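You operate a simulated robot arm through the tools that you are given. There is no shell and no other tool. Be economical: measure what you need, move in short steps, check, and stop when the job is done.

Carry out the task below with a simulated robot arm. There is one attempt and no reset: what you move stays moved.

JOB
Press the orange tap button two times. Then open the middle right drawer, take the yellow bump stop from the inside of the middle right drawer and leave it on top of the cores carton and shut the drawer again. Then take the blue-to-green extension and leave it on top of the tall blue gland. Keep to this order.

Only the result counts: the job must be done as asked and must still hold three seconds after the hand-in. Knocking over, shifting, dropping, spilling or breaking anything else fails it.

ROBOT AND FRAMES
A 7-joint arm with a two-finger parallel gripper on a trunk, on a base that drives. Base frame: it is fixed to the floor where the robot stands at the start and does not move with it; the origin is under the middle of the robot, x ahead of it, y to its left, z up. Readings come in mm, degrees, newtons and seconds.
With the tool pointing down near the work surface it reaches from about 180 to 400 mm from the robot's upright axis, wherever it stands. Its first joint turns from -166.0 to 166.0 degrees. Places, roughly: middle right drawer [500, 0, 400]; orange tap button [700, -200, 1200]. Payload 3.4 kg.
The TCP is the grasp point between the finger pads, 30 mm short of the fingertips. In the tool frame z runs along the fingers and y along their closing line. Largest opening 94 mm; finger width 28, thickness 10; the body of the gripper, 50 by 96 mm, starts 55 mm behind the TCP.
Orientation is that of the tool frame in the base frame, as [roll, pitch, yaw] about the fixed x, y, z axes, in that order (R = Rz(yaw) Ry(pitch) Rx(roll)). With the fingers straight down and closing along the base's y, the tool's x points along the base's -x, its y along +y and its z along -z.

CONTROLS
- The arm moves only by the tool servo_tool. Its argument "deltas" is text: rows parted by semicolons, each of 6 numbers parted by spaces: the shift along the base's x, y, z in mm, then the turn, a rotation vector about the base's x, y, z in degrees. In form: dx dy dz ax ay az; .... A call has 1 to 20 rows; each row is the pose to reach, as a shift and turn from the pose commanded when the call began. "claw" is the gripper command, from -1 (fully open) to 1 (shut), values between in proportion, set as the call begins (left out, the last holds). Rows are played at 5 a second. More than 50 mm and 8.6 degrees between two rows, or a gripper value outside its range, and nothing of the call is played. Where a pose cannot be reached the arm comes as near as it can. A force on the tool above 40 N (or 10 N above the force at the start of the call, whichever is more), or a blocked arm, ends the call early, and 0.2 s more pass. Each finger travels about 72 mm/s and halts on what it meets, pressing with about 25 N; the grip force reading is that of the motor and also rises with nothing between the fingers. The clock runs only during rows and for 0.2 s after the last one: add rows that repeat a pose to give the fingers time. The reply holds the time, the measured pose of the TCP, the force on the tool along the base axes, the opening and the grip force, in the units named above and with some noise, with the torque about the TCP (base axes, N m) and any sound that the robot's microphone picked up.
- Cameras (640 x 400 px; columns grow to the right, rows downward): "scene" is now at [5, 112.2, 1502.7]; the picture's right is [-0.55, -0.83, 0.00], its down [-0.64, 0.42, -0.65] and it looks along [0.54, -0.36, -0.76] (base axes); focal length 223 px, centre (320, 200). "wrist" rides on the gripper at [76, 14, -102] in the tool frame; the picture's right is [-0.18, 0.98, 0.00], its down [-0.75, -0.14, -0.64] and it looks along [-0.63, -0.12, 0.77] (tool axes); focal length 243 px, centre (320, 200). There is no depth. A picture from a camera that has moved, and an enlarged one, comes with that camera's place and axes in the base frame and with its lens.
- snapshot(camera): a new picture of that camera. It takes no simulated time.
- lift_body(by): slides the trunk up (or, below 0, down) by that many mm; the arm and the scene camera ride with it, the base frame stays. It gives what a move gives, with no picture.
- drive_base(legs): drives the robot by 1 to 6 legs, each [ahead, left, turn to the left] in mm, mm and degrees, along the robot's own axes; the way and the turn of a leg run together, so that a leg with both is an arc; at most 1500 mm and 180 degrees a leg. The arm and the cameras ride along, it lands a little off, and it stops where it bumps. It gives what a move gives.
- aim_head(pan, tilt): turns the head with the scene camera to pan (to the left, within 155 degrees either way) and tilt (down, from -29 to 69), counted from straight ahead of the robot. It gives what a move gives.
- inspect(camera, box): a new picture of the part [left, top, right, bottom] of that camera's present view, enlarged. It takes no simulated time.
- job_done(): hands the job in; it is judged then, once.

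Go step by step. Nothing tells you exact positions but the pictures and the camera data: compare them with the known pose of the tool, close in by small moves and look again before you grip or let go. The budget is 165 turns and 112 pictures, counting those below and the enlarged ones. Unless the task says otherwise, let go and move clear before handing in, and close with one line.

The tools are called after "Call:" as a command line: name --argument value ..., lists and objects as JSON in quotes. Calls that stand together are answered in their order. servo_tool: Moves the arm, as the interface text tells. Its arguments: {"type":"object","properties":{"deltas":{"type":"string"},"claw":{"type":"number"}},"required":["deltas"]} The other tools are called the same way: lift_body (by) slides the trunk up or down; drive_base (legs) drives the base; aim_head (pan, tilt) turns the head that bears the scene camera; snapshot (camera) takes a picture; inspect (camera, box) takes an enlarged picture of a part of a camera's view; job_done () hands the job in.

At the start:

```text
time: 0.0
tool_pos: [199.5, -285.3, 1000.3]
orientation: [-179.9, 0.1, -179.9]
wrist_force: [0.8, 0.0, 0.3]
moment: [0.0, 0.01, -0.04]
finger_gap: 94.1
gripper_force: 0.1
trunk travel left (down, up): [-175.0, 211.0]
robot x, y, heading: [-1.6, -2.6, -0.2]
head pan, tilt: [-33.6, 49.6]
```

scene: 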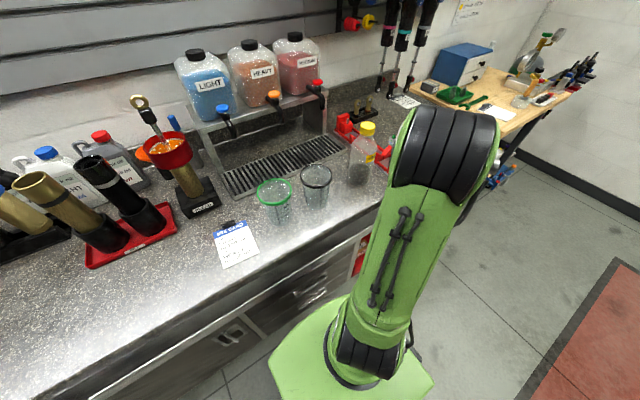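
wrist: 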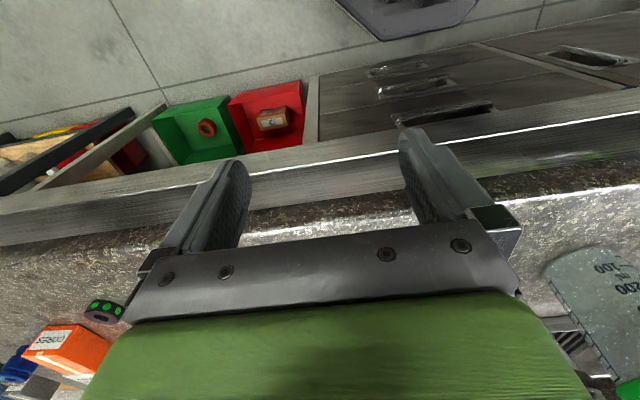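

I see a counter with three dispensers, the middle one having the orange tap. I'll look closely at it and look around for the other items.

Call:
inspect --camera "scene" --box '[160, 30, 360, 155]'

Call:
inspect --camera "wrist" --box '[0, 240, 160, 400]'

Call:
aim_head --pan -80 --tilt 40

Call:
snapshot --camera "scene"

```text
3.20 times, centred on (260, 92) of scene
camera zoom: at [5.0, 112.2, 1502.7], right [-0.55, -0.83, 0.0], down [-0.64, 0.42, -0.65], along [0.54, -0.36, -0.76], focal length 714 px, centre (512, 544)
```

zoom: 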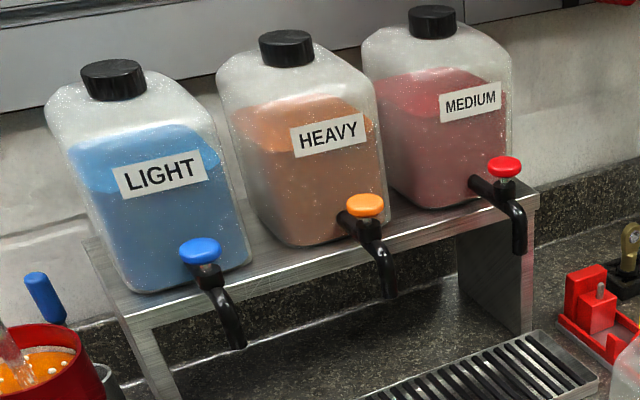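

```text
2.50 times, centred on (80, 320) of wrist
camera zoom: at [122.8, -271.1, 1103.2], right [0.18, 0.98, 0.0], down [0.75, -0.14, 0.64], along [0.63, -0.12, -0.77], focal length 606 px, centre (920, -100)
```

zoom: 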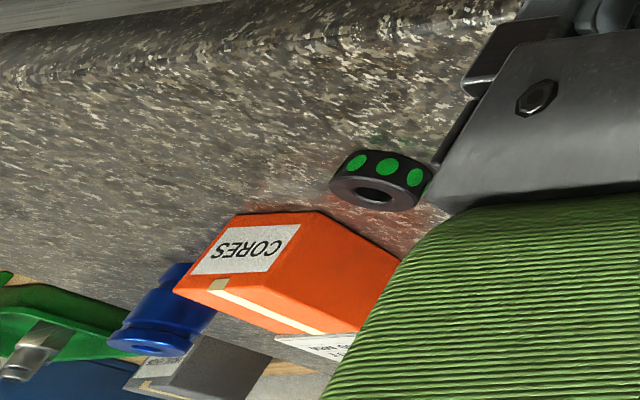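

```text
time: 1.1
tool_pos: [198.9, -285.3, 999.5]
orientation: [180.0, 0.1, -179.9]
wrist_force: [-0.3, -0.3, 0.2]
moment: [-0.02, 0.02, 0.03]
finger_gap: 94.2
gripper_force: 0.0
trunk travel left (down, up): [-175.0, 211.0]
robot x, y, heading: [0.3, -0.3, -0.2]
head pan, tilt: [-80.0, 40.0]
```

```text
107 pictures are left
camera scene: at [-44.6, 71.3, 1516.4], right [-0.98, -0.17, 0.0], down [-0.11, 0.63, -0.77], along [0.13, -0.75, -0.64], focal length 223 px, centre (320, 200)
```

scene: 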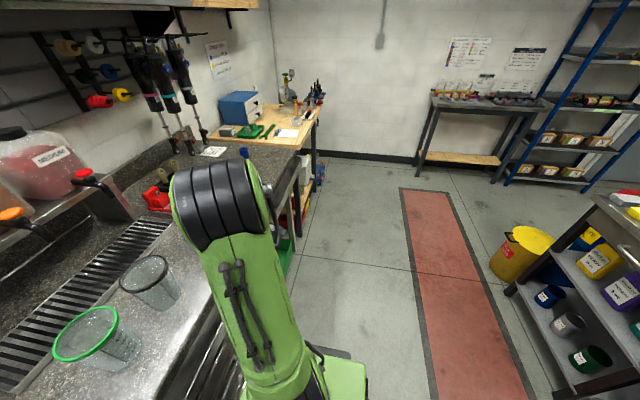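

Call:
aim_head --pan 30 --tilt 45

Call:
snapshot --camera "scene"

Call:
aim_head --pan 0 --tilt 65

Call:
snapshot --camera "scene"

```text
time: 3.0
tool_pos: [198.8, -285.6, 999.4]
orientation: [-179.9, 0.0, -180.0]
wrist_force: [-1.0, 0.0, -0.2]
moment: [-0.01, -0.01, 0.01]
finger_gap: 94.0
gripper_force: 0.0
trunk travel left (down, up): [-175.0, 211.0]
robot x, y, heading: [1.5, -0.4, -0.1]
head pan, tilt: [30.0, 45.0]
```

```text
106 pictures are left
camera scene: at [11.0, 195.6, 1509.2], right [0.5, -0.87, 0.0], down [-0.61, -0.35, -0.71], along [0.61, 0.35, -0.71], focal length 223 px, centre (320, 200)
```

scene: 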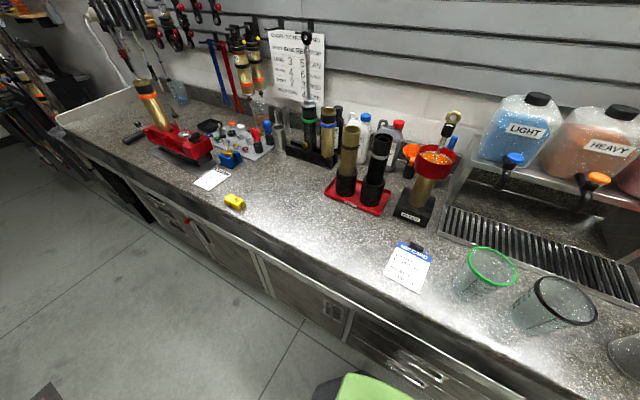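

```text
time: 4.0
tool_pos: [199.6, -286.3, 1000.3]
orientation: [180.0, 0.1, -180.0]
wrist_force: [0.1, -0.2, -0.5]
moment: [0.01, -0.02, -0.01]
finger_gap: 93.8
gripper_force: 0.0
trunk travel left (down, up): [-175.0, 211.0]
robot x, y, heading: [-0.1, 0.7, -0.1]
head pan, tilt: [0.0, 65.0]
```

```text
105 pictures are left
camera scene: at [1.3, 155.0, 1484.1], right [0.0, -1.0, 0.0], down [-0.91, 0.0, -0.42], along [0.42, 0.0, -0.91], focal length 223 px, centre (320, 200)
```

scene: 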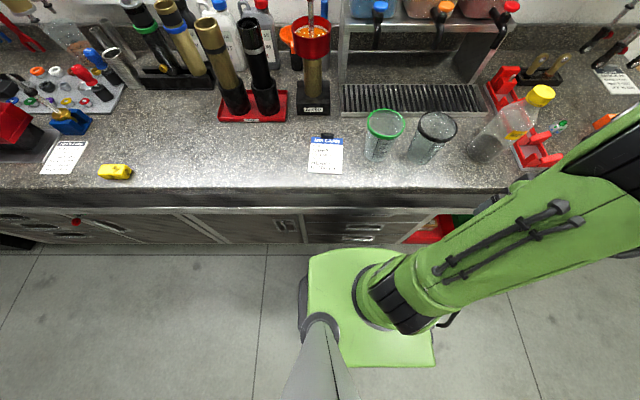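

The orange button lies near [650-700, -165, 1170-1200]. I'll raise the trunk and bring the closed gripper in front of it, tilted forward.

Call:
lift_body --by 200

Call:
servo_tool --deltas "25 12 10 0 -4 0;50 24 20 0 -8 0;75 36 30 0 -12 0;100 48 40 0 -16 0;125 60 50 0 -20 0;150 72 60 0 -24 0;175 84 70 0 -28 0;200 96 80 0 -32 0;225 108 90 0 -36 0;250 120 100 0 -40 0;275 120 100 0 -45 0;300 120 100 0 -45 0;300 120 100 0 -45 0" --claw 1

Call:
snapshot --camera "wrist"

Call:
aim_head --pan -20 --tilt 45

Call:
snapshot --camera "scene"

```text
time: 6.1
tool_pos: [199.6, -284.3, 1198.9]
orientation: [-180.0, -0.1, -180.0]
wrist_force: [-0.4, -0.3, 0.1]
moment: [0.0, 0.0, 0.0]
finger_gap: 94.0
gripper_force: 0.1
trunk travel left (down, up): [-375.0, 11.0]
robot x, y, heading: [-0.4, 2.3, 0.2]
head pan, tilt: [0.0, 65.0]
```

```text
time: 8.9
tool_pos: [497.8, -166.9, 1298.3]
orientation: [-179.9, 45.0, -180.0]
wrist_force: [0.3, 0.0, -0.1]
moment: [0.01, 0.01, 0.0]
finger_gap: 0.0
gripper_force: 24.9
trunk travel left (down, up): [-375.0, 11.0]
robot x, y, heading: [2.1, 0.3, 0.1]
head pan, tilt: [0.0, 65.0]
```

```text
104 pictures are left
camera wrist: at [371.7, -152.1, 1319.8], right [0.13, 0.98, 0.13], down [0.08, -0.14, 0.99], along [0.99, -0.12, -0.1], focal length 243 px, centre (320, 200)
```

wrist: 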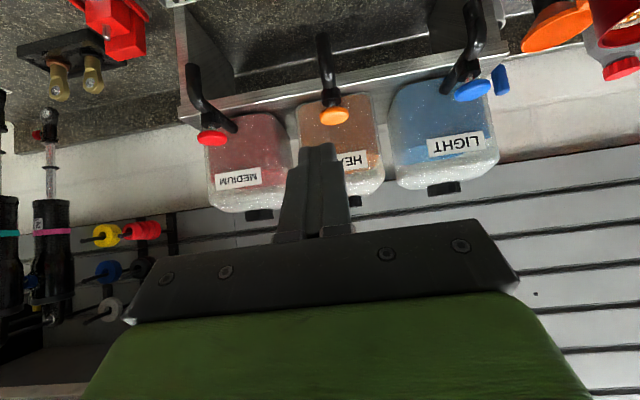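

```text
time: 9.8
tool_pos: [499.1, -166.9, 1299.6]
orientation: [-179.9, 45.0, -180.0]
wrist_force: [0.2, -0.5, -0.3]
moment: [0.01, -0.01, 0.0]
finger_gap: 0.0
gripper_force: 24.7
trunk travel left (down, up): [-375.0, 11.0]
robot x, y, heading: [0.7, -0.8, -0.1]
head pan, tilt: [-20.0, 45.0]
```

```text
103 pictures are left
camera scene: at [17.1, 127.4, 1708.8], right [-0.34, -0.94, 0.0], down [-0.67, 0.24, -0.71], along [0.66, -0.24, -0.71], focal length 223 px, centre (320, 200)
```

scene: 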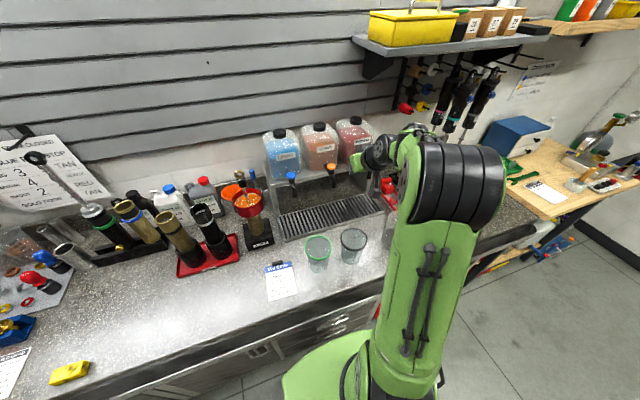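

The orange tap seems to be at about [660, -155, 1190]. I'll go closer and look again.

Call:
servo_tool --deltas "25 0 -5 0 0 0;50 0 -10 0 0 0;75 5 -20 0 0 0;100 10 -30 0 0 0;100 10 -30 0 0 0"

Call:
snapshot --camera "wrist"

Call:
inspect --camera "scene" --box '[240, 100, 440, 225]'

```text
time: 11.0
tool_pos: [598.5, -156.6, 1269.8]
orientation: [-180.0, 45.0, 180.0]
wrist_force: [0.0, 1.3, 0.0]
moment: [0.01, 0.0, 0.01]
finger_gap: 0.1
gripper_force: 25.5
trunk travel left (down, up): [-375.0, 11.0]
robot x, y, heading: [0.5, 3.9, 0.0]
head pan, tilt: [-20.0, 45.0]
```

```text
102 pictures are left
camera wrist: at [471.2, -142.6, 1289.4], right [0.13, 0.98, 0.13], down [0.08, -0.14, 0.99], along [0.99, -0.12, -0.1], focal length 243 px, centre (320, 200)
```

wrist: 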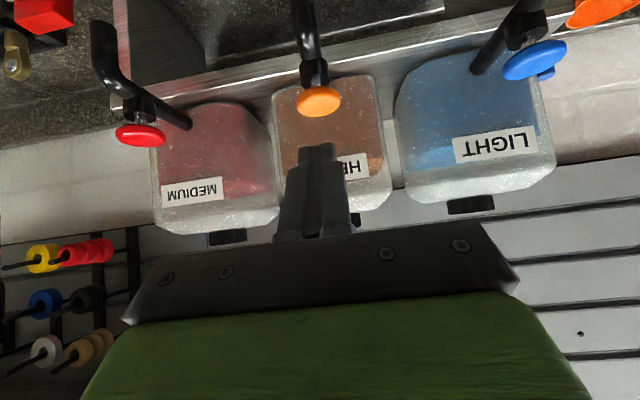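

```text
3.20 times, centred on (340, 162) of scene
camera zoom: at [15.8, 127.2, 1708.9], right [-0.34, -0.94, 0.0], down [-0.66, 0.24, -0.71], along [0.66, -0.24, -0.71], focal length 714 px, centre (256, 320)
```

zoom: 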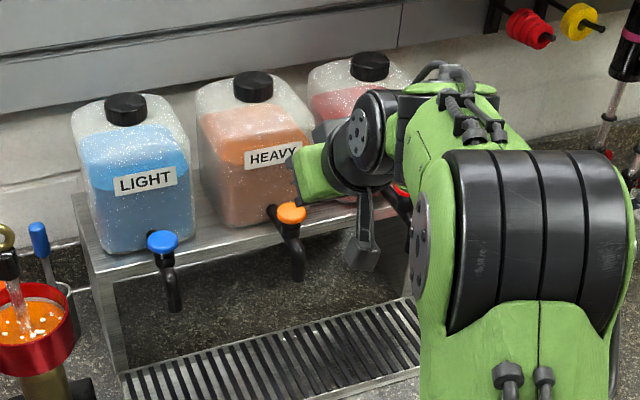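

Triangulated: button at about [657, -156, 1191]. I'll move the fingertip above it, and check.

Call:
servo_tool --deltas "22 0 0 0 0 0;45 0 -10 0 0 0;45 0 -20 0 0 0;45 0 -20 0 0 0"

Call:
snapshot --camera "wrist"

Call:
inspect --camera "scene" --box '[290, 130, 390, 193]'

```text
time: 12.0
tool_pos: [645.9, -156.7, 1249.3]
orientation: [180.0, 45.0, -180.0]
wrist_force: [0.9, 0.3, -0.4]
moment: [0.0, -0.02, -0.02]
finger_gap: 0.0
gripper_force: 24.9
trunk travel left (down, up): [-375.0, 11.0]
robot x, y, heading: [0.5, 1.2, 0.2]
head pan, tilt: [-20.0, 45.0]
```

```text
100 pictures are left
camera wrist: at [519.0, -142.1, 1269.1], right [0.13, 0.98, 0.13], down [0.08, -0.14, 0.99], along [0.99, -0.12, -0.1], focal length 243 px, centre (320, 200)
```

wrist: 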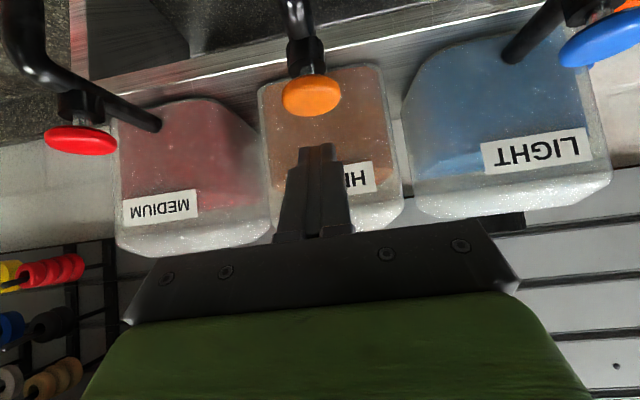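

```text
6.35 times, centred on (340, 162) of scene
camera zoom: at [17.5, 127.1, 1708.9], right [-0.34, -0.94, 0.0], down [-0.66, 0.24, -0.71], along [0.66, -0.24, -0.71], focal length 1417 px, centre (193, 444)
```

zoom: 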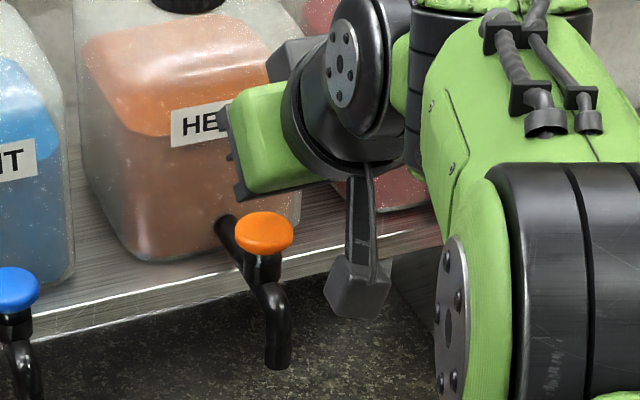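

The tip is above the button with about 20 mm clearance. I'll press down gently in small steps.

Call:
servo_tool --deltas "-4 0 -4 0 0 0;-4 0 -8 0 0 0;-4 0 -12 0 0 0;-4 0 -15 0 0 0;-4 0 -18 0 0 0;-4 0 -20 0 0 0;-4 0 -22 0 0 0"

Call:
snapshot --camera "wrist"

```text
time: 13.6
tool_pos: [640.2, -154.8, 1228.3]
orientation: [-180.0, 45.1, -180.0]
wrist_force: [-0.6, 0.0, 1.4]
moment: [-0.01, -0.01, 0.03]
finger_gap: 0.0
gripper_force: 25.5
trunk travel left (down, up): [-375.0, 11.0]
robot x, y, heading: [-0.9, 3.5, -0.2]
head pan, tilt: [-20.0, 45.0]
```

```text
98 pictures are left
camera wrist: at [513.7, -141.0, 1247.4], right [0.13, 0.98, 0.13], down [0.08, -0.14, 0.99], along [0.99, -0.12, -0.1], focal length 243 px, centre (320, 200)
```

wrist: 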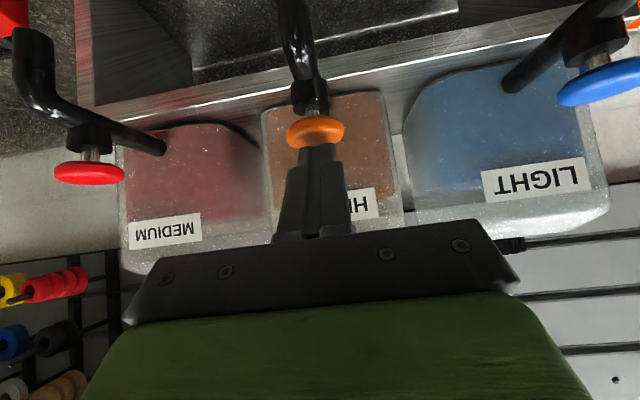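

Fingertip is just about touching the button. Press a bit further.

Call:
servo_tool --deltas "0 0 -2 0 0 0;0 0 -4 0 0 0;0 0 -6 0 0 0;0 0 -6 0 0 0"

```text
time: 14.6
tool_pos: [640.8, -155.6, 1221.2]
orientation: [-180.0, 45.2, 179.9]
wrist_force: [0.5, -1.0, 4.7]
moment: [-0.01, -0.07, -0.05]
finger_gap: 0.0
gripper_force: 24.8
trunk travel left (down, up): [-375.0, 11.0]
robot x, y, heading: [-0.8, 1.1, -0.0]
head pan, tilt: [-20.0, 45.0]
heard: click
```

A click: first press registered. I'll release fully.

Call:
servo_tool --deltas "0 0 6 0 0 0;0 0 14 0 0 0;0 0 18 0 0 0;0 0 18 0 0 0"

Call:
servo_tool --deltas "0 0 -6 0 0 0;0 0 -12 0 0 0;0 0 -14 0 0 0;0 0 -16 0 0 0;0 0 -18 0 0 0;0 0 -18 0 0 0"

```text
time: 15.6
tool_pos: [640.6, -154.6, 1238.8]
orientation: [180.0, 45.0, 180.0]
wrist_force: [-1.1, -0.5, 0.5]
moment: [-0.01, 0.03, 0.02]
finger_gap: 0.1
gripper_force: 25.0
trunk travel left (down, up): [-375.0, 11.0]
robot x, y, heading: [1.7, -0.1, 0.3]
head pan, tilt: [-20.0, 45.0]
```

```text
time: 17.0
tool_pos: [639.8, -154.7, 1221.3]
orientation: [180.0, 45.1, 180.0]
wrist_force: [0.9, -0.7, 4.6]
moment: [0.0, -0.08, 0.01]
finger_gap: 0.0
gripper_force: 24.8
trunk travel left (down, up): [-375.0, 11.0]
robot x, y, heading: [2.9, -0.3, 0.1]
head pan, tilt: [-20.0, 45.0]
heard: click
```

Second click heard. I'll retreat up and back, reversing the path.

Call:
servo_tool --deltas "0 0 15 0 0 0;0 0 40 0 0 0;-40 0 60 0 0 0;-80 0 70 0 0 0;-120 0 80 0 5 0;-160 0 80 0 10 0;-200 0 80 0 15 0;-240 -20 80 0 20 0;-270 -40 80 0 25 0;-300 -60 80 0 30 0;-330 -80 80 0 35 0;-360 -100 80 0 40 0;-390 -110 80 0 45 0;-400 -120 80 0 45 0;-400 -120 80 0 45 0"

Call:
aim_head --pan -60 --tilt 40

Call:
snapshot --camera "scene"

Call:
snapshot --camera "wrist"

```text
time: 20.2
tool_pos: [239.3, -274.3, 1302.5]
orientation: [179.9, 0.0, -180.0]
wrist_force: [-0.2, 0.0, 0.0]
moment: [0.03, 0.01, 0.02]
finger_gap: 0.1
gripper_force: 24.6
trunk travel left (down, up): [-375.0, 11.0]
robot x, y, heading: [2.5, 1.1, -0.2]
head pan, tilt: [-20.0, 45.0]
```

```text
time: 21.2
tool_pos: [239.3, -275.3, 1302.9]
orientation: [-180.0, 0.0, 180.0]
wrist_force: [-0.1, -0.7, -0.1]
moment: [0.03, -0.03, -0.02]
finger_gap: 0.2
gripper_force: 25.0
trunk travel left (down, up): [-375.0, 11.0]
robot x, y, heading: [-2.4, 3.7, 0.3]
head pan, tilt: [-60.0, 40.0]
```

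```text
97 pictures are left
camera scene: at [-16.8, 81.5, 1716.1], right [-0.87, -0.5, 0.0], down [-0.32, 0.56, -0.77], along [0.38, -0.66, -0.64], focal length 223 px, centre (320, 200)
```

scene: 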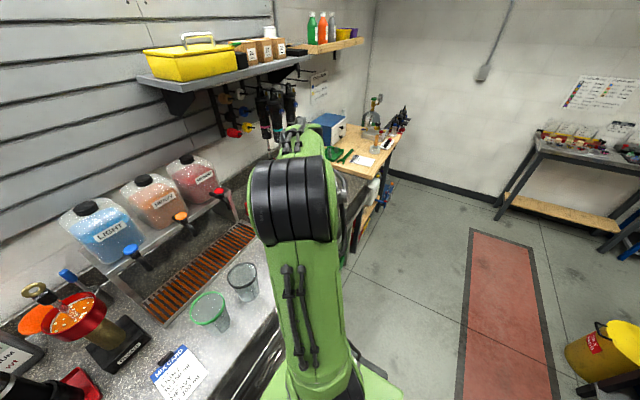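

```text
96 pictures are left
camera wrist: at [163.2, -260.5, 1405.8], right [0.18, 0.98, 0.0], down [0.75, -0.14, 0.64], along [0.63, -0.12, -0.77], focal length 243 px, centre (320, 200)
```

wrist: 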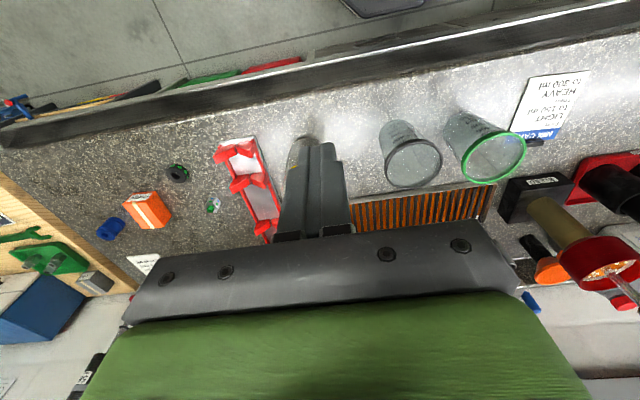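

The tray shows orange fluid; both presses worked. Now identify the objects right of the tray.

Call:
inspect --camera "wrist" --box '[80, 130, 300, 267]'

```text
2.91 times, centred on (190, 198) of wrist
camera zoom: at [163.2, -260.5, 1405.8], right [0.18, 0.98, 0.0], down [0.75, -0.14, 0.64], along [0.63, -0.12, -0.77], focal length 706 px, centre (698, 204)
```

zoom: 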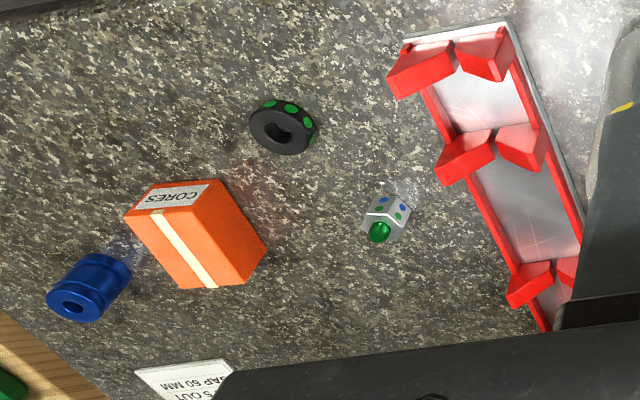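

The extension (silver with blue/green dots, green stud), carton, and blue gland are on the counter's right. Now I need a view of the drawers; check the room behind before backing off.

Call:
aim_head --pan -150 --tilt 40

Call:
snapshot --camera "scene"

Call:
aim_head --pan 150 --tilt 40

Call:
snapshot --camera "scene"

```text
time: 22.9
tool_pos: [239.8, -274.9, 1301.9]
orientation: [-179.9, 0.0, -180.0]
wrist_force: [-0.5, 0.6, -0.5]
moment: [-0.04, -0.02, 0.0]
finger_gap: 0.0
gripper_force: 25.3
trunk travel left (down, up): [-375.0, 11.0]
robot x, y, heading: [3.0, -0.5, 0.0]
head pan, tilt: [-150.0, 40.0]
```

```text
94 pictures are left
camera scene: at [-133.0, 112.4, 1716.2], right [-0.5, 0.87, 0.0], down [0.56, 0.32, -0.77], along [-0.66, -0.38, -0.64], focal length 223 px, centre (320, 200)
```

scene: 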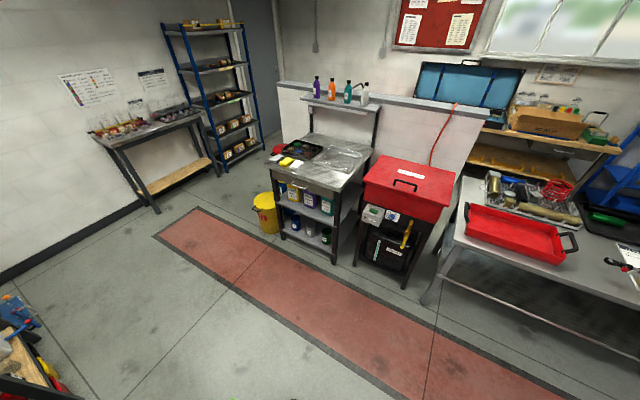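

```text
time: 27.0
tool_pos: [238.3, -274.6, 1302.6]
orientation: [-180.0, -0.1, 180.0]
wrist_force: [0.8, -0.6, -1.2]
moment: [-0.02, 0.01, -0.01]
finger_gap: 0.0
gripper_force: 25.3
trunk travel left (down, up): [-375.0, 11.0]
robot x, y, heading: [-2.2, -2.8, -0.2]
head pan, tilt: [150.0, 40.0]
```

```text
93 pictures are left
camera scene: at [-133.0, 197.5, 1716.2], right [0.5, 0.87, 0.0], down [0.56, -0.32, -0.77], along [-0.66, 0.38, -0.64], focal length 223 px, centre (320, 200)
```

scene: 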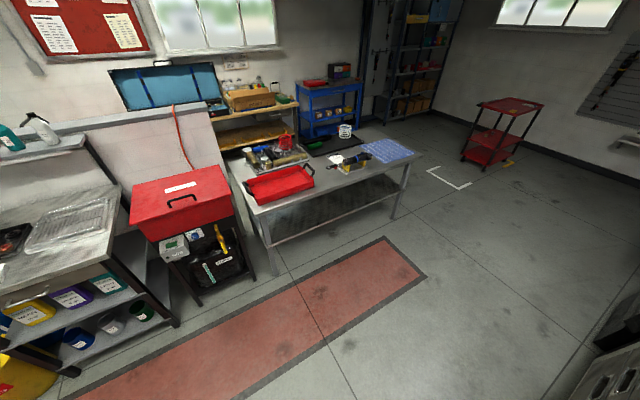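

There's free floor behind. I'll back up 600 mm and look at the cabinet front.

Call:
drive_base --legs '[[-600, 0, 0]]'

Call:
aim_head --pan 0 --tilt 50

Call:
snapshot --camera "scene"

Call:
inspect --camera "scene" --box '[240, 100, 480, 250]'

```text
time: 30.4
tool_pos: [-370.1, -274.6, 1303.0]
orientation: [180.0, -0.1, -179.8]
wrist_force: [0.3, -0.2, -1.0]
moment: [0.03, -0.01, 0.0]
finger_gap: 0.0
gripper_force: 25.3
trunk travel left (down, up): [-375.0, 11.0]
robot x, y, heading: [-610.0, -1.8, -0.1]
head pan, tilt: [150.0, 40.0]
```

```text
time: 32.8
tool_pos: [-369.9, -274.7, 1302.3]
orientation: [-179.9, -0.1, -179.8]
wrist_force: [-0.3, -1.1, -0.2]
moment: [0.0, -0.01, 0.0]
finger_gap: 0.2
gripper_force: 24.8
trunk travel left (down, up): [-375.0, 11.0]
robot x, y, heading: [-612.2, 1.1, 0.0]
head pan, tilt: [0.0, 50.0]
```

```text
92 pictures are left
camera scene: at [-593.3, 153.9, 1702.0], right [0.0, -1.0, 0.0], down [-0.77, 0.0, -0.64], along [0.64, 0.0, -0.77], focal length 223 px, centre (320, 200)
```

scene: 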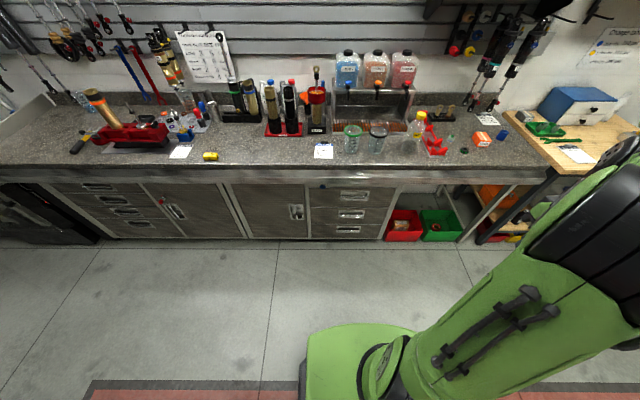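

```text
2.67 times, centred on (360, 175) of scene
camera zoom: at [-593.3, 153.9, 1702.0], right [0.0, -1.0, 0.0], down [-0.77, 0.0, -0.64], along [0.64, 0.0, -0.77], focal length 595 px, centre (213, 267)
```

zoom: 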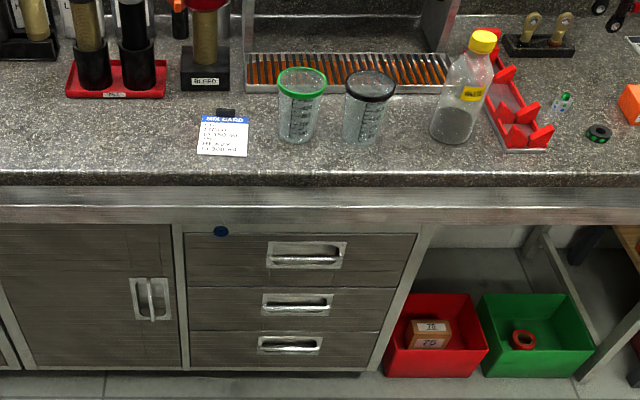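

Right stack has three drawers; the middle handle is near [350, -65, 410]. I'll lower the trunk and turn the tool to point forward with the fingers closing vertically.

Call:
lift_body --by -370

Call:
servo_tool --deltas "10 10 -5 0 -8 0;20 20 -10 0 -16 0;30 30 -15 0 -24 0;40 40 -20 0 -32 0;50 50 -25 0 -40 0;60 60 -30 0 -48 0;80 80 -40 0 -56 0;100 100 -60 0 -64 0;120 120 -80 0 -72 0;140 140 -100 0 -80 0;160 160 -120 0 -88 0;180 190 -140 0 -90 0;200 210 -160 0 -90 0;200 210 -160 0 -90 0" --claw -0.3

Call:
snapshot --camera "scene"

```text
time: 36.4
tool_pos: [-369.0, -275.1, 932.4]
orientation: [180.0, -0.1, -179.8]
wrist_force: [0.1, 0.7, -0.6]
moment: [0.01, 0.0, 0.01]
finger_gap: 0.0
gripper_force: 24.6
trunk travel left (down, up): [-5.0, 381.0]
robot x, y, heading: [-609.3, -3.9, 0.3]
head pan, tilt: [0.0, 50.0]
```

```text
time: 39.4
tool_pos: [-166.2, -73.1, 769.2]
orientation: [-67.2, 89.9, -66.9]
wrist_force: [-0.2, 0.3, -0.9]
moment: [-0.02, 0.0, -0.03]
finger_gap: 60.8
gripper_force: 0.2
out of reach, approached as far as the arm can: row 8, 9, 10, 11, 12, 13, 14
trunk travel left (down, up): [-5.0, 381.0]
robot x, y, heading: [-608.3, -1.9, 0.2]
head pan, tilt: [0.0, 50.0]
```

```text
90 pictures are left
camera scene: at [-593.3, 153.2, 1332.3], right [0.0, -1.0, 0.0], down [-0.77, 0.0, -0.64], along [0.64, 0.0, -0.77], focal length 223 px, centre (320, 200)
```

scene: 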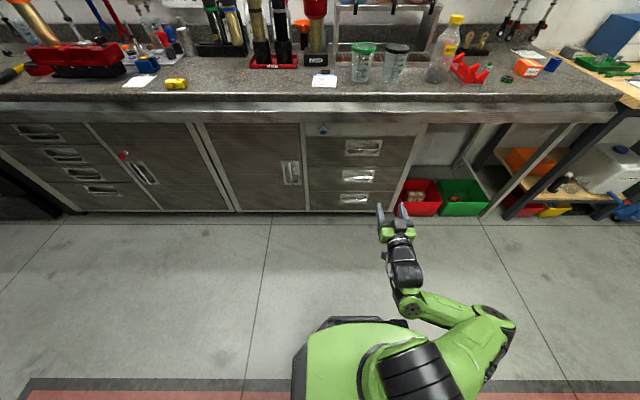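

Now I have a second camera height for triangulating; let me zoom in on the drawers.

Call:
inspect --camera "scene" --box '[280, 90, 440, 220]'

Call:
snapshot --camera "wrist"

```text
3.08 times, centred on (360, 155) of scene
camera zoom: at [-593.3, 153.2, 1332.3], right [0.0, -1.0, 0.0], down [-0.77, 0.0, -0.64], along [0.64, 0.0, -0.77], focal length 687 px, centre (197, 338)
```

zoom: 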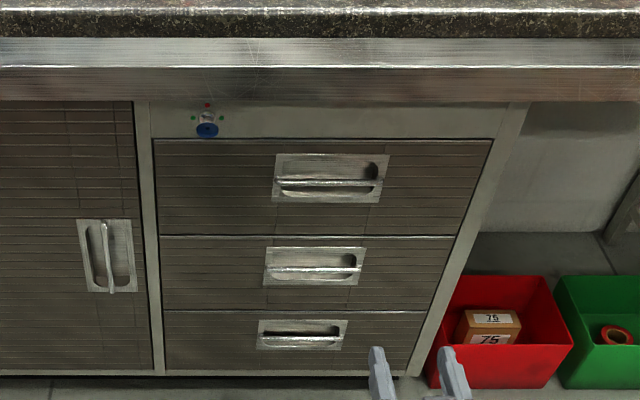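

```text
88 pictures are left
camera wrist: at [-268.4, -58.5, 693.7], right [0.0, 0.98, 0.18], down [-0.64, -0.14, 0.75], along [0.77, -0.11, 0.63], focal length 243 px, centre (320, 200)
```

wrist: 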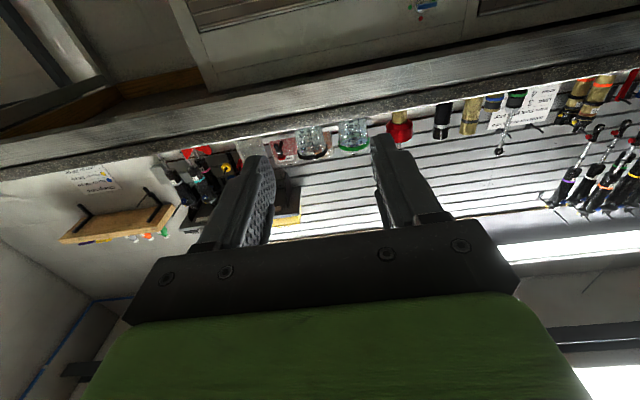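

Handle estimated at [362, -72, 395]. A knob (blue, with red/green dots) sits above the drawers, possibly a lock; I'll check it. Roll the tool now so that fingers close vertically.

Call:
servo_tool --deltas "0 0 -10 8 0 0;0 0 -20 16 0 0;0 0 -30 24 0 0;0 0 -40 32 0 0;0 0 -50 40 0 0;0 0 -60 48 0 0;0 0 -80 56 0 0;0 0 -100 64 0 0;0 0 -120 72 0 0;0 0 -140 80 0 0;0 0 -160 88 0 0;0 0 -170 90 0 0;0 0 -170 90 0 0"

Call:
snapshot --camera "wrist"

Call:
inspect --camera "scene" --box '[310, 108, 350, 133]'

```text
time: 42.1
tool_pos: [-163.4, -71.6, 613.3]
orientation: [90.5, -2.2, 91.3]
wrist_force: [-0.1, -0.3, -0.5]
moment: [0.02, 0.01, 0.01]
finger_gap: 61.0
gripper_force: 0.0
out of reach, approached as far as the arm can: row 11, 12, 13
trunk travel left (down, up): [-5.0, 381.0]
robot x, y, heading: [-607.4, 2.5, 0.3]
head pan, tilt: [0.0, 50.0]
```

```text
87 pictures are left
camera wrist: at [-268.2, 0.6, 632.6], right [0.01, -0.22, 0.98], down [-0.62, -0.76, -0.16], along [0.78, -0.61, -0.15], focal length 243 px, centre (320, 200)
```

wrist: 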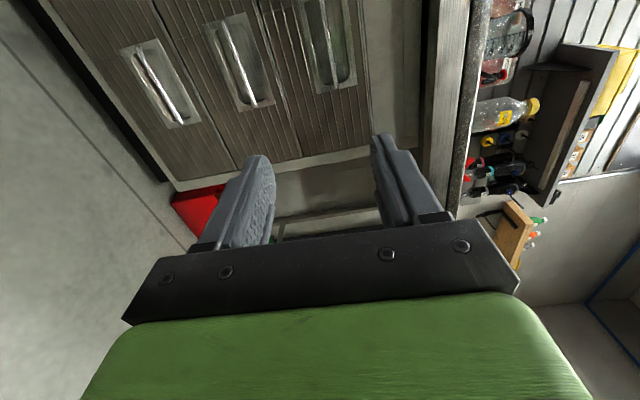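

```text
16.00 times, centred on (330, 120) of scene
camera zoom: at [-593.7, 153.9, 1332.5], right [0.0, -1.0, 0.0], down [-0.77, 0.0, -0.64], along [0.64, 0.0, -0.77], focal length 3570 px, centre (160, 1472)
```

zoom: 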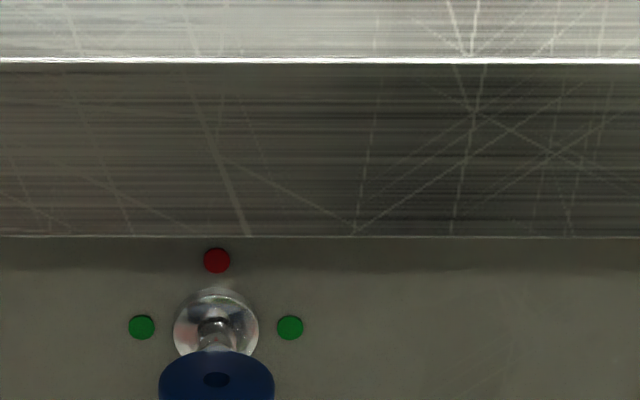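

The knob is a selector with red dot up and green dots at the sides; it might be a lock. First I'll see whether the arm reaches handle height with this orientation.

Call:
servo_tool --deltas "0 0 -20 0 0 0;0 0 -40 0 0 0;0 0 -70 0 0 0;0 0 -100 0 0 0;0 0 -130 0 0 0;0 0 -160 0 0 0;0 0 -180 0 0 0;0 0 -195 0 0 0;0 0 -195 0 0 0"

Call:
snapshot --camera "scene"

```text
time: 42.7
tool_pos: [-166.0, -55.1, 608.7]
orientation: [91.3, -9.4, 94.3]
wrist_force: [-0.6, 0.5, 0.1]
moment: [-0.03, 0.0, 0.02]
finger_gap: 61.2
gripper_force: 0.0
out of reach, approached as far as the arm can: row 1, 2
trunk travel left (down, up): [-5.0, 381.0]
robot x, y, heading: [-609.5, -2.7, -0.1]
head pan, tilt: [0.0, 50.0]
stopped in row 2: the arm was blocked; the commanded pose is now the measured one
```

```text
85 pictures are left
camera scene: at [-593.4, 153.8, 1331.6], right [0.0, -1.0, 0.0], down [-0.77, 0.0, -0.64], along [0.64, 0.0, -0.77], focal length 223 px, centre (320, 200)
```

scene: 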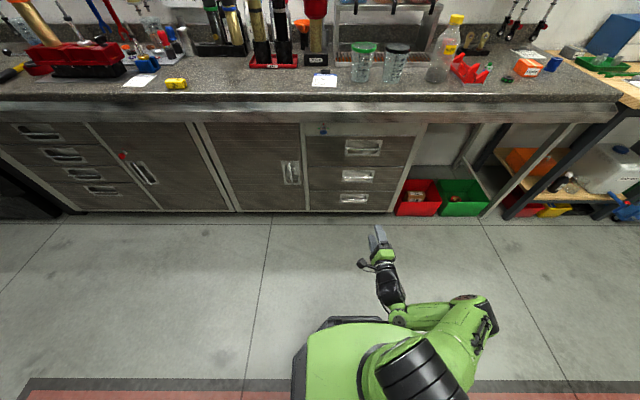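

The arm hit a joint limit because it's too folded; extending forward should free it. I'll reach out farther while correcting the orientation.

Call:
servo_tool --deltas "25 0 10 -2 0 -1;50 -3 10 -4 0 -2;80 -6 10 -6 0 -3;110 -9 10 -8 0 -4;140 -12 10 -9.4 0 -4.3;170 -15 10 -9.4 0 -4.3;200 -15 10 -9.4 0 -4.3;230 -15 10 -9.4 0 -4.3;260 -15 10 -9.4 0 -4.3;260 -15 10 -9.4 0 -4.3"

```text
time: 44.9
tool_pos: [96.3, -70.9, 621.2]
orientation: [91.7, 0.1, 89.9]
wrist_force: [-0.1, -0.1, 0.0]
moment: [0.02, 0.0, -0.04]
finger_gap: 61.0
gripper_force: 0.2
trunk travel left (down, up): [-5.0, 381.0]
robot x, y, heading: [-609.1, -5.2, 0.4]
head pan, tilt: [0.0, 50.0]
```

Works. Now lower toward handle height.

Call:
servo_tool --deltas "0 0 -30 0 -1 0;0 0 -60 0 -1.7 0;0 0 -90 0 -1.7 0;0 0 -120 0 -1.7 0;0 0 -150 0 -1.7 0;0 0 -180 0 -1.7 0;0 0 -210 0 -1.7 0;0 0 -225 0 -1.7 0;0 0 -225 0 -1.7 0"

Call:
snapshot --camera "wrist"

Call:
snapshot --camera "scene"

```text
time: 46.9
tool_pos: [52.0, -61.8, 511.7]
orientation: [91.1, -0.1, 89.4]
wrist_force: [0.6, 0.4, 0.3]
moment: [-0.03, -0.03, -0.02]
finger_gap: 61.1
gripper_force: 0.0
out of reach, approached as far as the arm can: row 2, 3, 4, 5, 6, 7, 8, 9
trunk travel left (down, up): [-5.0, 381.0]
robot x, y, heading: [-608.7, 0.1, 0.1]
head pan, tilt: [0.0, 50.0]
```

```text
84 pictures are left
camera wrist: at [-49.8, 15.1, 528.2], right [0.02, -0.19, 0.98], down [-0.65, -0.75, -0.13], along [0.76, -0.64, -0.13], focal length 243 px, centre (320, 200)
```

wrist: 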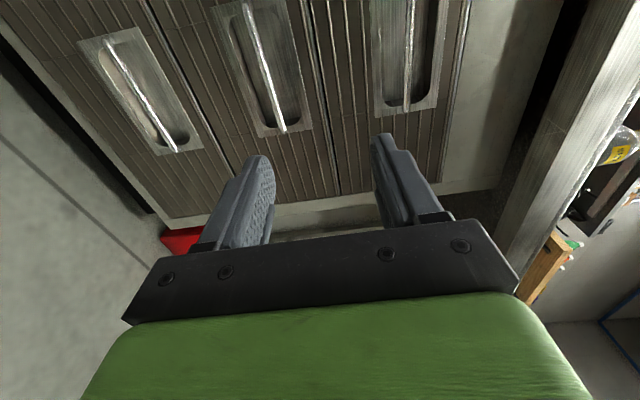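

```text
83 pictures are left
camera scene: at [-593.2, 153.9, 1332.2], right [0.0, -1.0, 0.0], down [-0.77, 0.0, -0.64], along [0.64, 0.0, -0.77], focal length 223 px, centre (320, 200)
```

scene: 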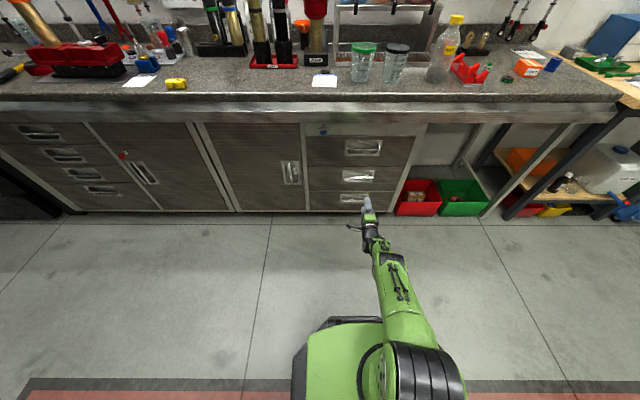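

Call:
inspect --camera "wrist" --box '[200, 0, 328, 150]'

```text
2.67 times, centred on (264, 75) of wrist
camera zoom: at [-49.8, 15.1, 528.2], right [0.02, -0.19, 0.98], down [-0.65, -0.75, -0.13], along [0.76, -0.64, -0.13], focal length 647 px, centre (469, 533)
```

zoom: 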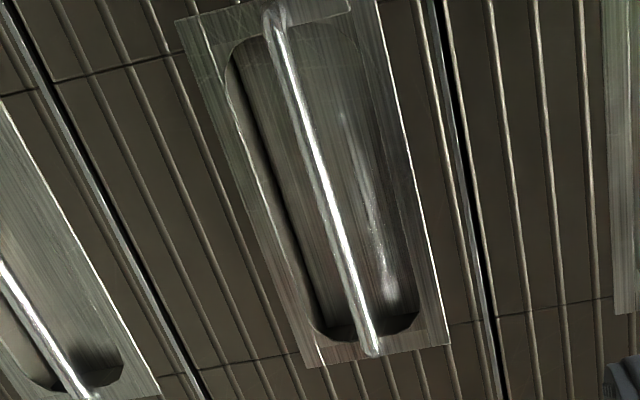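

Recomputed handle position: about [350, -60, 410]. I'll use a 45° downward pitch, which suits the arm at this height, then drive closer.

Call:
servo_tool --deltas "-10 0 0 0 8 0;-20 0 0 0 16 0;-30 0 0 0 24 0;-40 0 0 0 32 0;-50 0 0 0 40 0;-60 0 0 0 45 0;-70 0 -20 0 45 0;-80 0 -40 0 45 0;-80 0 -40 0 45 0"

Call:
drive_base --legs '[[240, 0, 0]]'

Call:
snapshot --camera "wrist"

Call:
snapshot --camera "scene"

```text
time: 48.9
tool_pos: [-28.0, -64.9, 467.9]
orientation: [134.9, 0.2, 90.0]
wrist_force: [-0.2, -0.2, -0.6]
moment: [-0.03, -0.01, 0.03]
finger_gap: 61.1
gripper_force: 0.0
trunk travel left (down, up): [-5.0, 381.0]
robot x, y, heading: [-608.2, -3.2, 0.3]
head pan, tilt: [0.0, 50.0]
```

```text
time: 50.7
tool_pos: [214.1, -66.8, 469.0]
orientation: [135.0, 0.3, 89.7]
wrist_force: [0.2, -0.1, -0.5]
moment: [-0.01, -0.01, 0.01]
finger_gap: 61.0
gripper_force: 0.0
trunk travel left (down, up): [-5.0, 381.0]
robot x, y, heading: [-369.3, 0.5, 0.2]
head pan, tilt: [0.0, 50.0]
```

```text
81 pictures are left
camera wrist: at [151.9, 9.1, 551.5], right [0.69, -0.18, 0.7], down [-0.56, -0.75, 0.36], along [0.46, -0.64, -0.62], focal length 243 px, centre (320, 200)
```

wrist: 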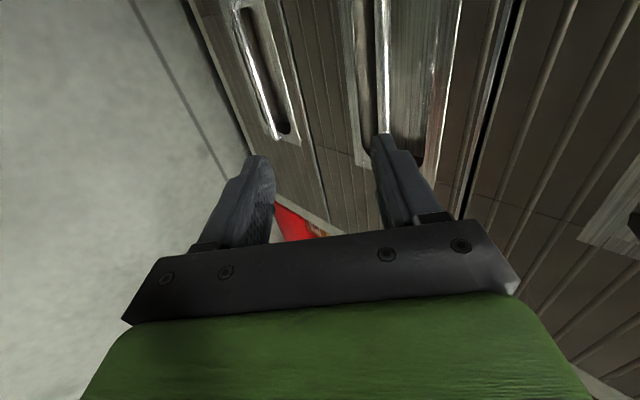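

```text
80 pictures are left
camera scene: at [-349.4, 154.1, 1332.2], right [0.0, -1.0, 0.0], down [-0.77, 0.0, -0.64], along [0.64, 0.0, -0.77], focal length 223 px, centre (320, 200)
```

scene: 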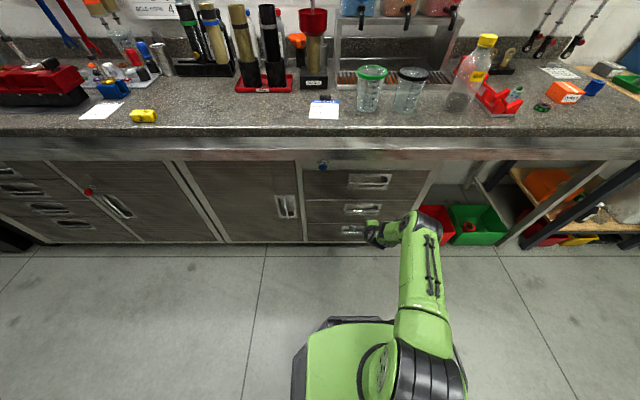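

Consistent solution: bar at x≈336, z≈428, y≈-65. I'll shift perpendicular so the bar lies on the tool axis, then look.

Call:
servo_tool --deltas "10 0 10 0 0 0;25 0 25 0 0 0;40 0 40 0 0 0;55 0 25 0 0 0;55 0 25 0 0 0"

Call:
snapshot --camera "wrist"

Call:
inspect --camera "scene" --box '[320, 160, 440, 260]'

```text
time: 51.9
tool_pos: [268.4, -66.9, 493.3]
orientation: [134.9, 0.2, 89.6]
wrist_force: [-0.4, -0.1, 0.0]
moment: [0.02, 0.0, 0.01]
finger_gap: 61.3
gripper_force: 0.0
trunk travel left (down, up): [-5.0, 381.0]
robot x, y, heading: [-365.5, -0.9, -0.3]
head pan, tilt: [0.0, 50.0]
```

```text
79 pictures are left
camera wrist: at [206.2, 9.9, 576.4], right [0.69, -0.18, 0.7], down [-0.56, -0.75, 0.36], along [0.46, -0.64, -0.62], focal length 243 px, centre (320, 200)
```

wrist: 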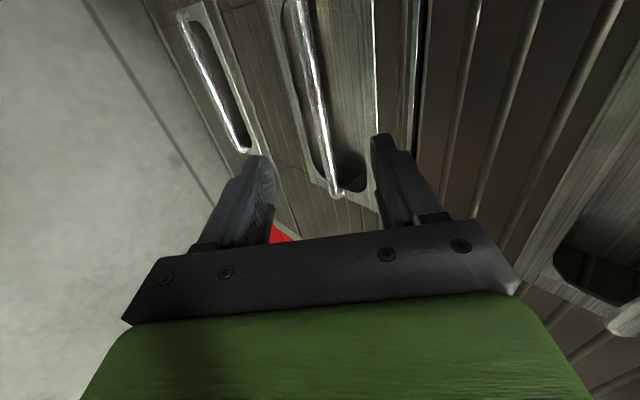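

```text
4.00 times, centred on (380, 210) of scene
camera zoom: at [-349.5, 154.1, 1332.2], right [0.0, -1.0, 0.0], down [-0.77, 0.0, -0.64], along [0.64, 0.0, -0.77], focal length 893 px, centre (80, 160)
```

zoom: 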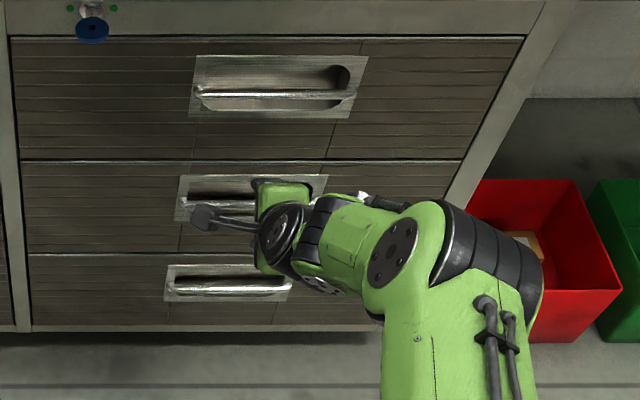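

The bar lies between the fingers; refined at (338, 429). I'll narrow the opening and advance along the tool axis.

Call:
servo_tool --deltas "3 0 3 0 0 0;13 0 -7 0 0 0;23 0 -17 0 0 0;33 0 -27 0 0 0;33 0 -27 0 0 0" --claw 0.3

Call:
snapshot --camera "wrist"

```text
time: 53.1
tool_pos: [300.5, -68.3, 465.2]
orientation: [135.1, 0.2, 89.6]
wrist_force: [0.6, 0.4, -0.3]
moment: [0.02, 0.02, 0.0]
finger_gap: 33.0
gripper_force: 0.1
trunk travel left (down, up): [-5.0, 381.0]
robot x, y, heading: [-367.3, -1.4, -0.3]
head pan, tilt: [0.0, 50.0]
```

```text
77 pictures are left
camera wrist: at [238.5, 8.8, 549.3], right [0.69, -0.18, 0.7], down [-0.56, -0.75, 0.36], along [0.46, -0.64, -0.62], focal length 243 px, centre (320, 200)
```

wrist: 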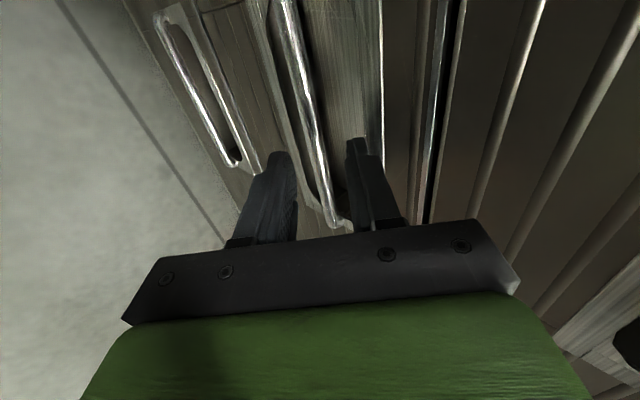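

Centered. Advance ~30 mm more and close on the bar.

Call:
servo_tool --deltas "6 0 -6 0 0 0;12 0 -12 0 0 0;18 0 -18 0 0 0;22 0 -22 0 0 0;22 0 -22 0 0 0"

Call:
snapshot --camera "wrist"

```text
time: 54.3
tool_pos: [302.3, -69.1, 457.9]
orientation: [134.9, 0.3, 89.7]
wrist_force: [0.3, 0.3, 0.5]
moment: [0.02, -0.01, 0.03]
finger_gap: 33.0
gripper_force: 0.1
out of reach, approached as far as the arm can: row 1, 2, 3, 4, 5
trunk travel left (down, up): [-5.0, 381.0]
robot x, y, heading: [-369.2, 0.7, -0.2]
head pan, tilt: [0.0, 50.0]
```

```text
76 pictures are left
camera wrist: at [240.6, 8.0, 541.2], right [0.69, -0.18, 0.7], down [-0.56, -0.75, 0.36], along [0.46, -0.64, -0.62], focal length 243 px, centre (320, 200)
```

wrist: 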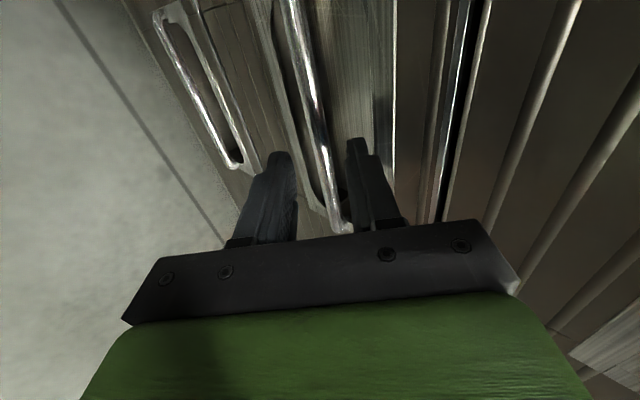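

Reach limit. I'll pull the arm back a little, drive forward 70 mm, then finish.

Call:
servo_tool --deltas "-30 0 25 0 0 0;-50 0 37 0 0 0;-70 0 37 0 0 0;-92 0 37 0 0 0;-92 0 37 0 0 0"

Call:
drive_base --legs '[[70, 0, 0]]'

```text
time: 55.5
tool_pos: [212.3, -69.4, 496.0]
orientation: [134.9, 0.4, 89.7]
wrist_force: [0.1, 0.3, 0.3]
moment: [0.01, -0.01, 0.01]
finger_gap: 33.0
gripper_force: 0.1
trunk travel left (down, up): [-5.0, 381.0]
robot x, y, heading: [-366.2, 3.4, -0.0]
head pan, tilt: [0.0, 50.0]
```

```text
time: 56.5
tool_pos: [282.9, -69.7, 494.9]
orientation: [135.0, 0.2, 89.7]
wrist_force: [-0.2, 0.1, 0.0]
moment: [-0.01, 0.03, 0.03]
finger_gap: 33.0
gripper_force: 0.1
trunk travel left (down, up): [-5.0, 381.0]
robot x, y, heading: [-297.9, -0.7, -0.2]
head pan, tilt: [0.0, 50.0]
```

Call:
servo_tool --deltas "-4 0 -6 0 0 0;6 0 -16 0 0 0;16 0 -26 0 0 0;26 0 -37 0 0 0;33 0 -44 0 0 0;39 0 -50 0 0 0;39 0 -50 0 0 0"

Call:
snapshot --camera "wrist"

```text
time: 58.1
tool_pos: [321.4, -68.4, 445.7]
orientation: [135.0, 0.2, 89.7]
wrist_force: [1.1, 0.2, -0.7]
moment: [-0.02, -0.03, -0.02]
finger_gap: 33.0
gripper_force: 0.1
trunk travel left (down, up): [-5.0, 381.0]
robot x, y, heading: [-295.6, 1.9, -0.3]
head pan, tilt: [0.0, 50.0]
```

```text
75 pictures are left
camera wrist: at [258.4, 8.1, 527.9], right [0.69, -0.18, 0.7], down [-0.56, -0.75, 0.36], along [0.46, -0.64, -0.62], focal length 243 px, centre (320, 200)
```

wrist: 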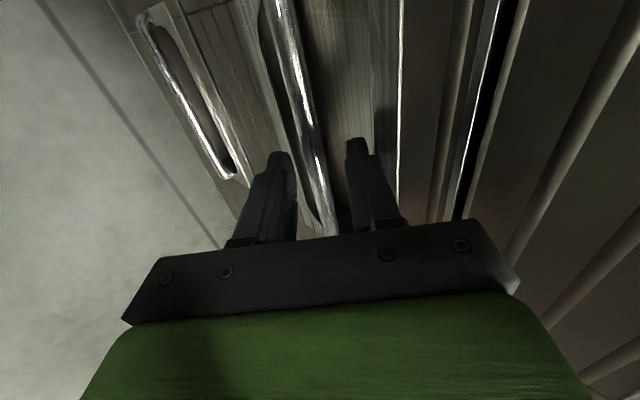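

No contact, bar centred. Close the gripper on it.

Call:
servo_tool --deltas "0 0 0 0 0 0;0 0 0 0 0 0;0 0 0 0 0 0;0 0 0 0 0 0" --claw 1

```text
time: 59.1
tool_pos: [319.4, -67.4, 443.5]
orientation: [135.2, 0.3, 89.8]
wrist_force: [-11.4, -0.3, -6.4]
moment: [-0.16, 0.3, -0.14]
finger_gap: 11.7
gripper_force: 44.9
trunk travel left (down, up): [-5.0, 381.0]
robot x, y, heading: [-294.8, 0.1, -0.4]
head pan, tilt: [0.0, 50.0]
```

Bar gripped (11.7 mm). Pull toward the robot.

Call:
servo_tool --deltas "-8 0 -1 0 0 0;-16 0 -1 0 0 0;-24 0 -1 0 0 0;-32 0 -1 0 0 0;-40 0 -1 0 0 0;-48 0 -1 0 0 0"

```text
time: 60.5
tool_pos: [272.9, -68.1, 443.7]
orientation: [135.1, 0.3, 89.8]
wrist_force: [-0.5, 5.9, -13.2]
moment: [0.63, 0.17, 0.68]
finger_gap: 11.6
gripper_force: 44.9
trunk travel left (down, up): [-5.0, 381.0]
robot x, y, heading: [-294.0, 1.0, -0.2]
head pan, tilt: [0.0, 50.0]
```

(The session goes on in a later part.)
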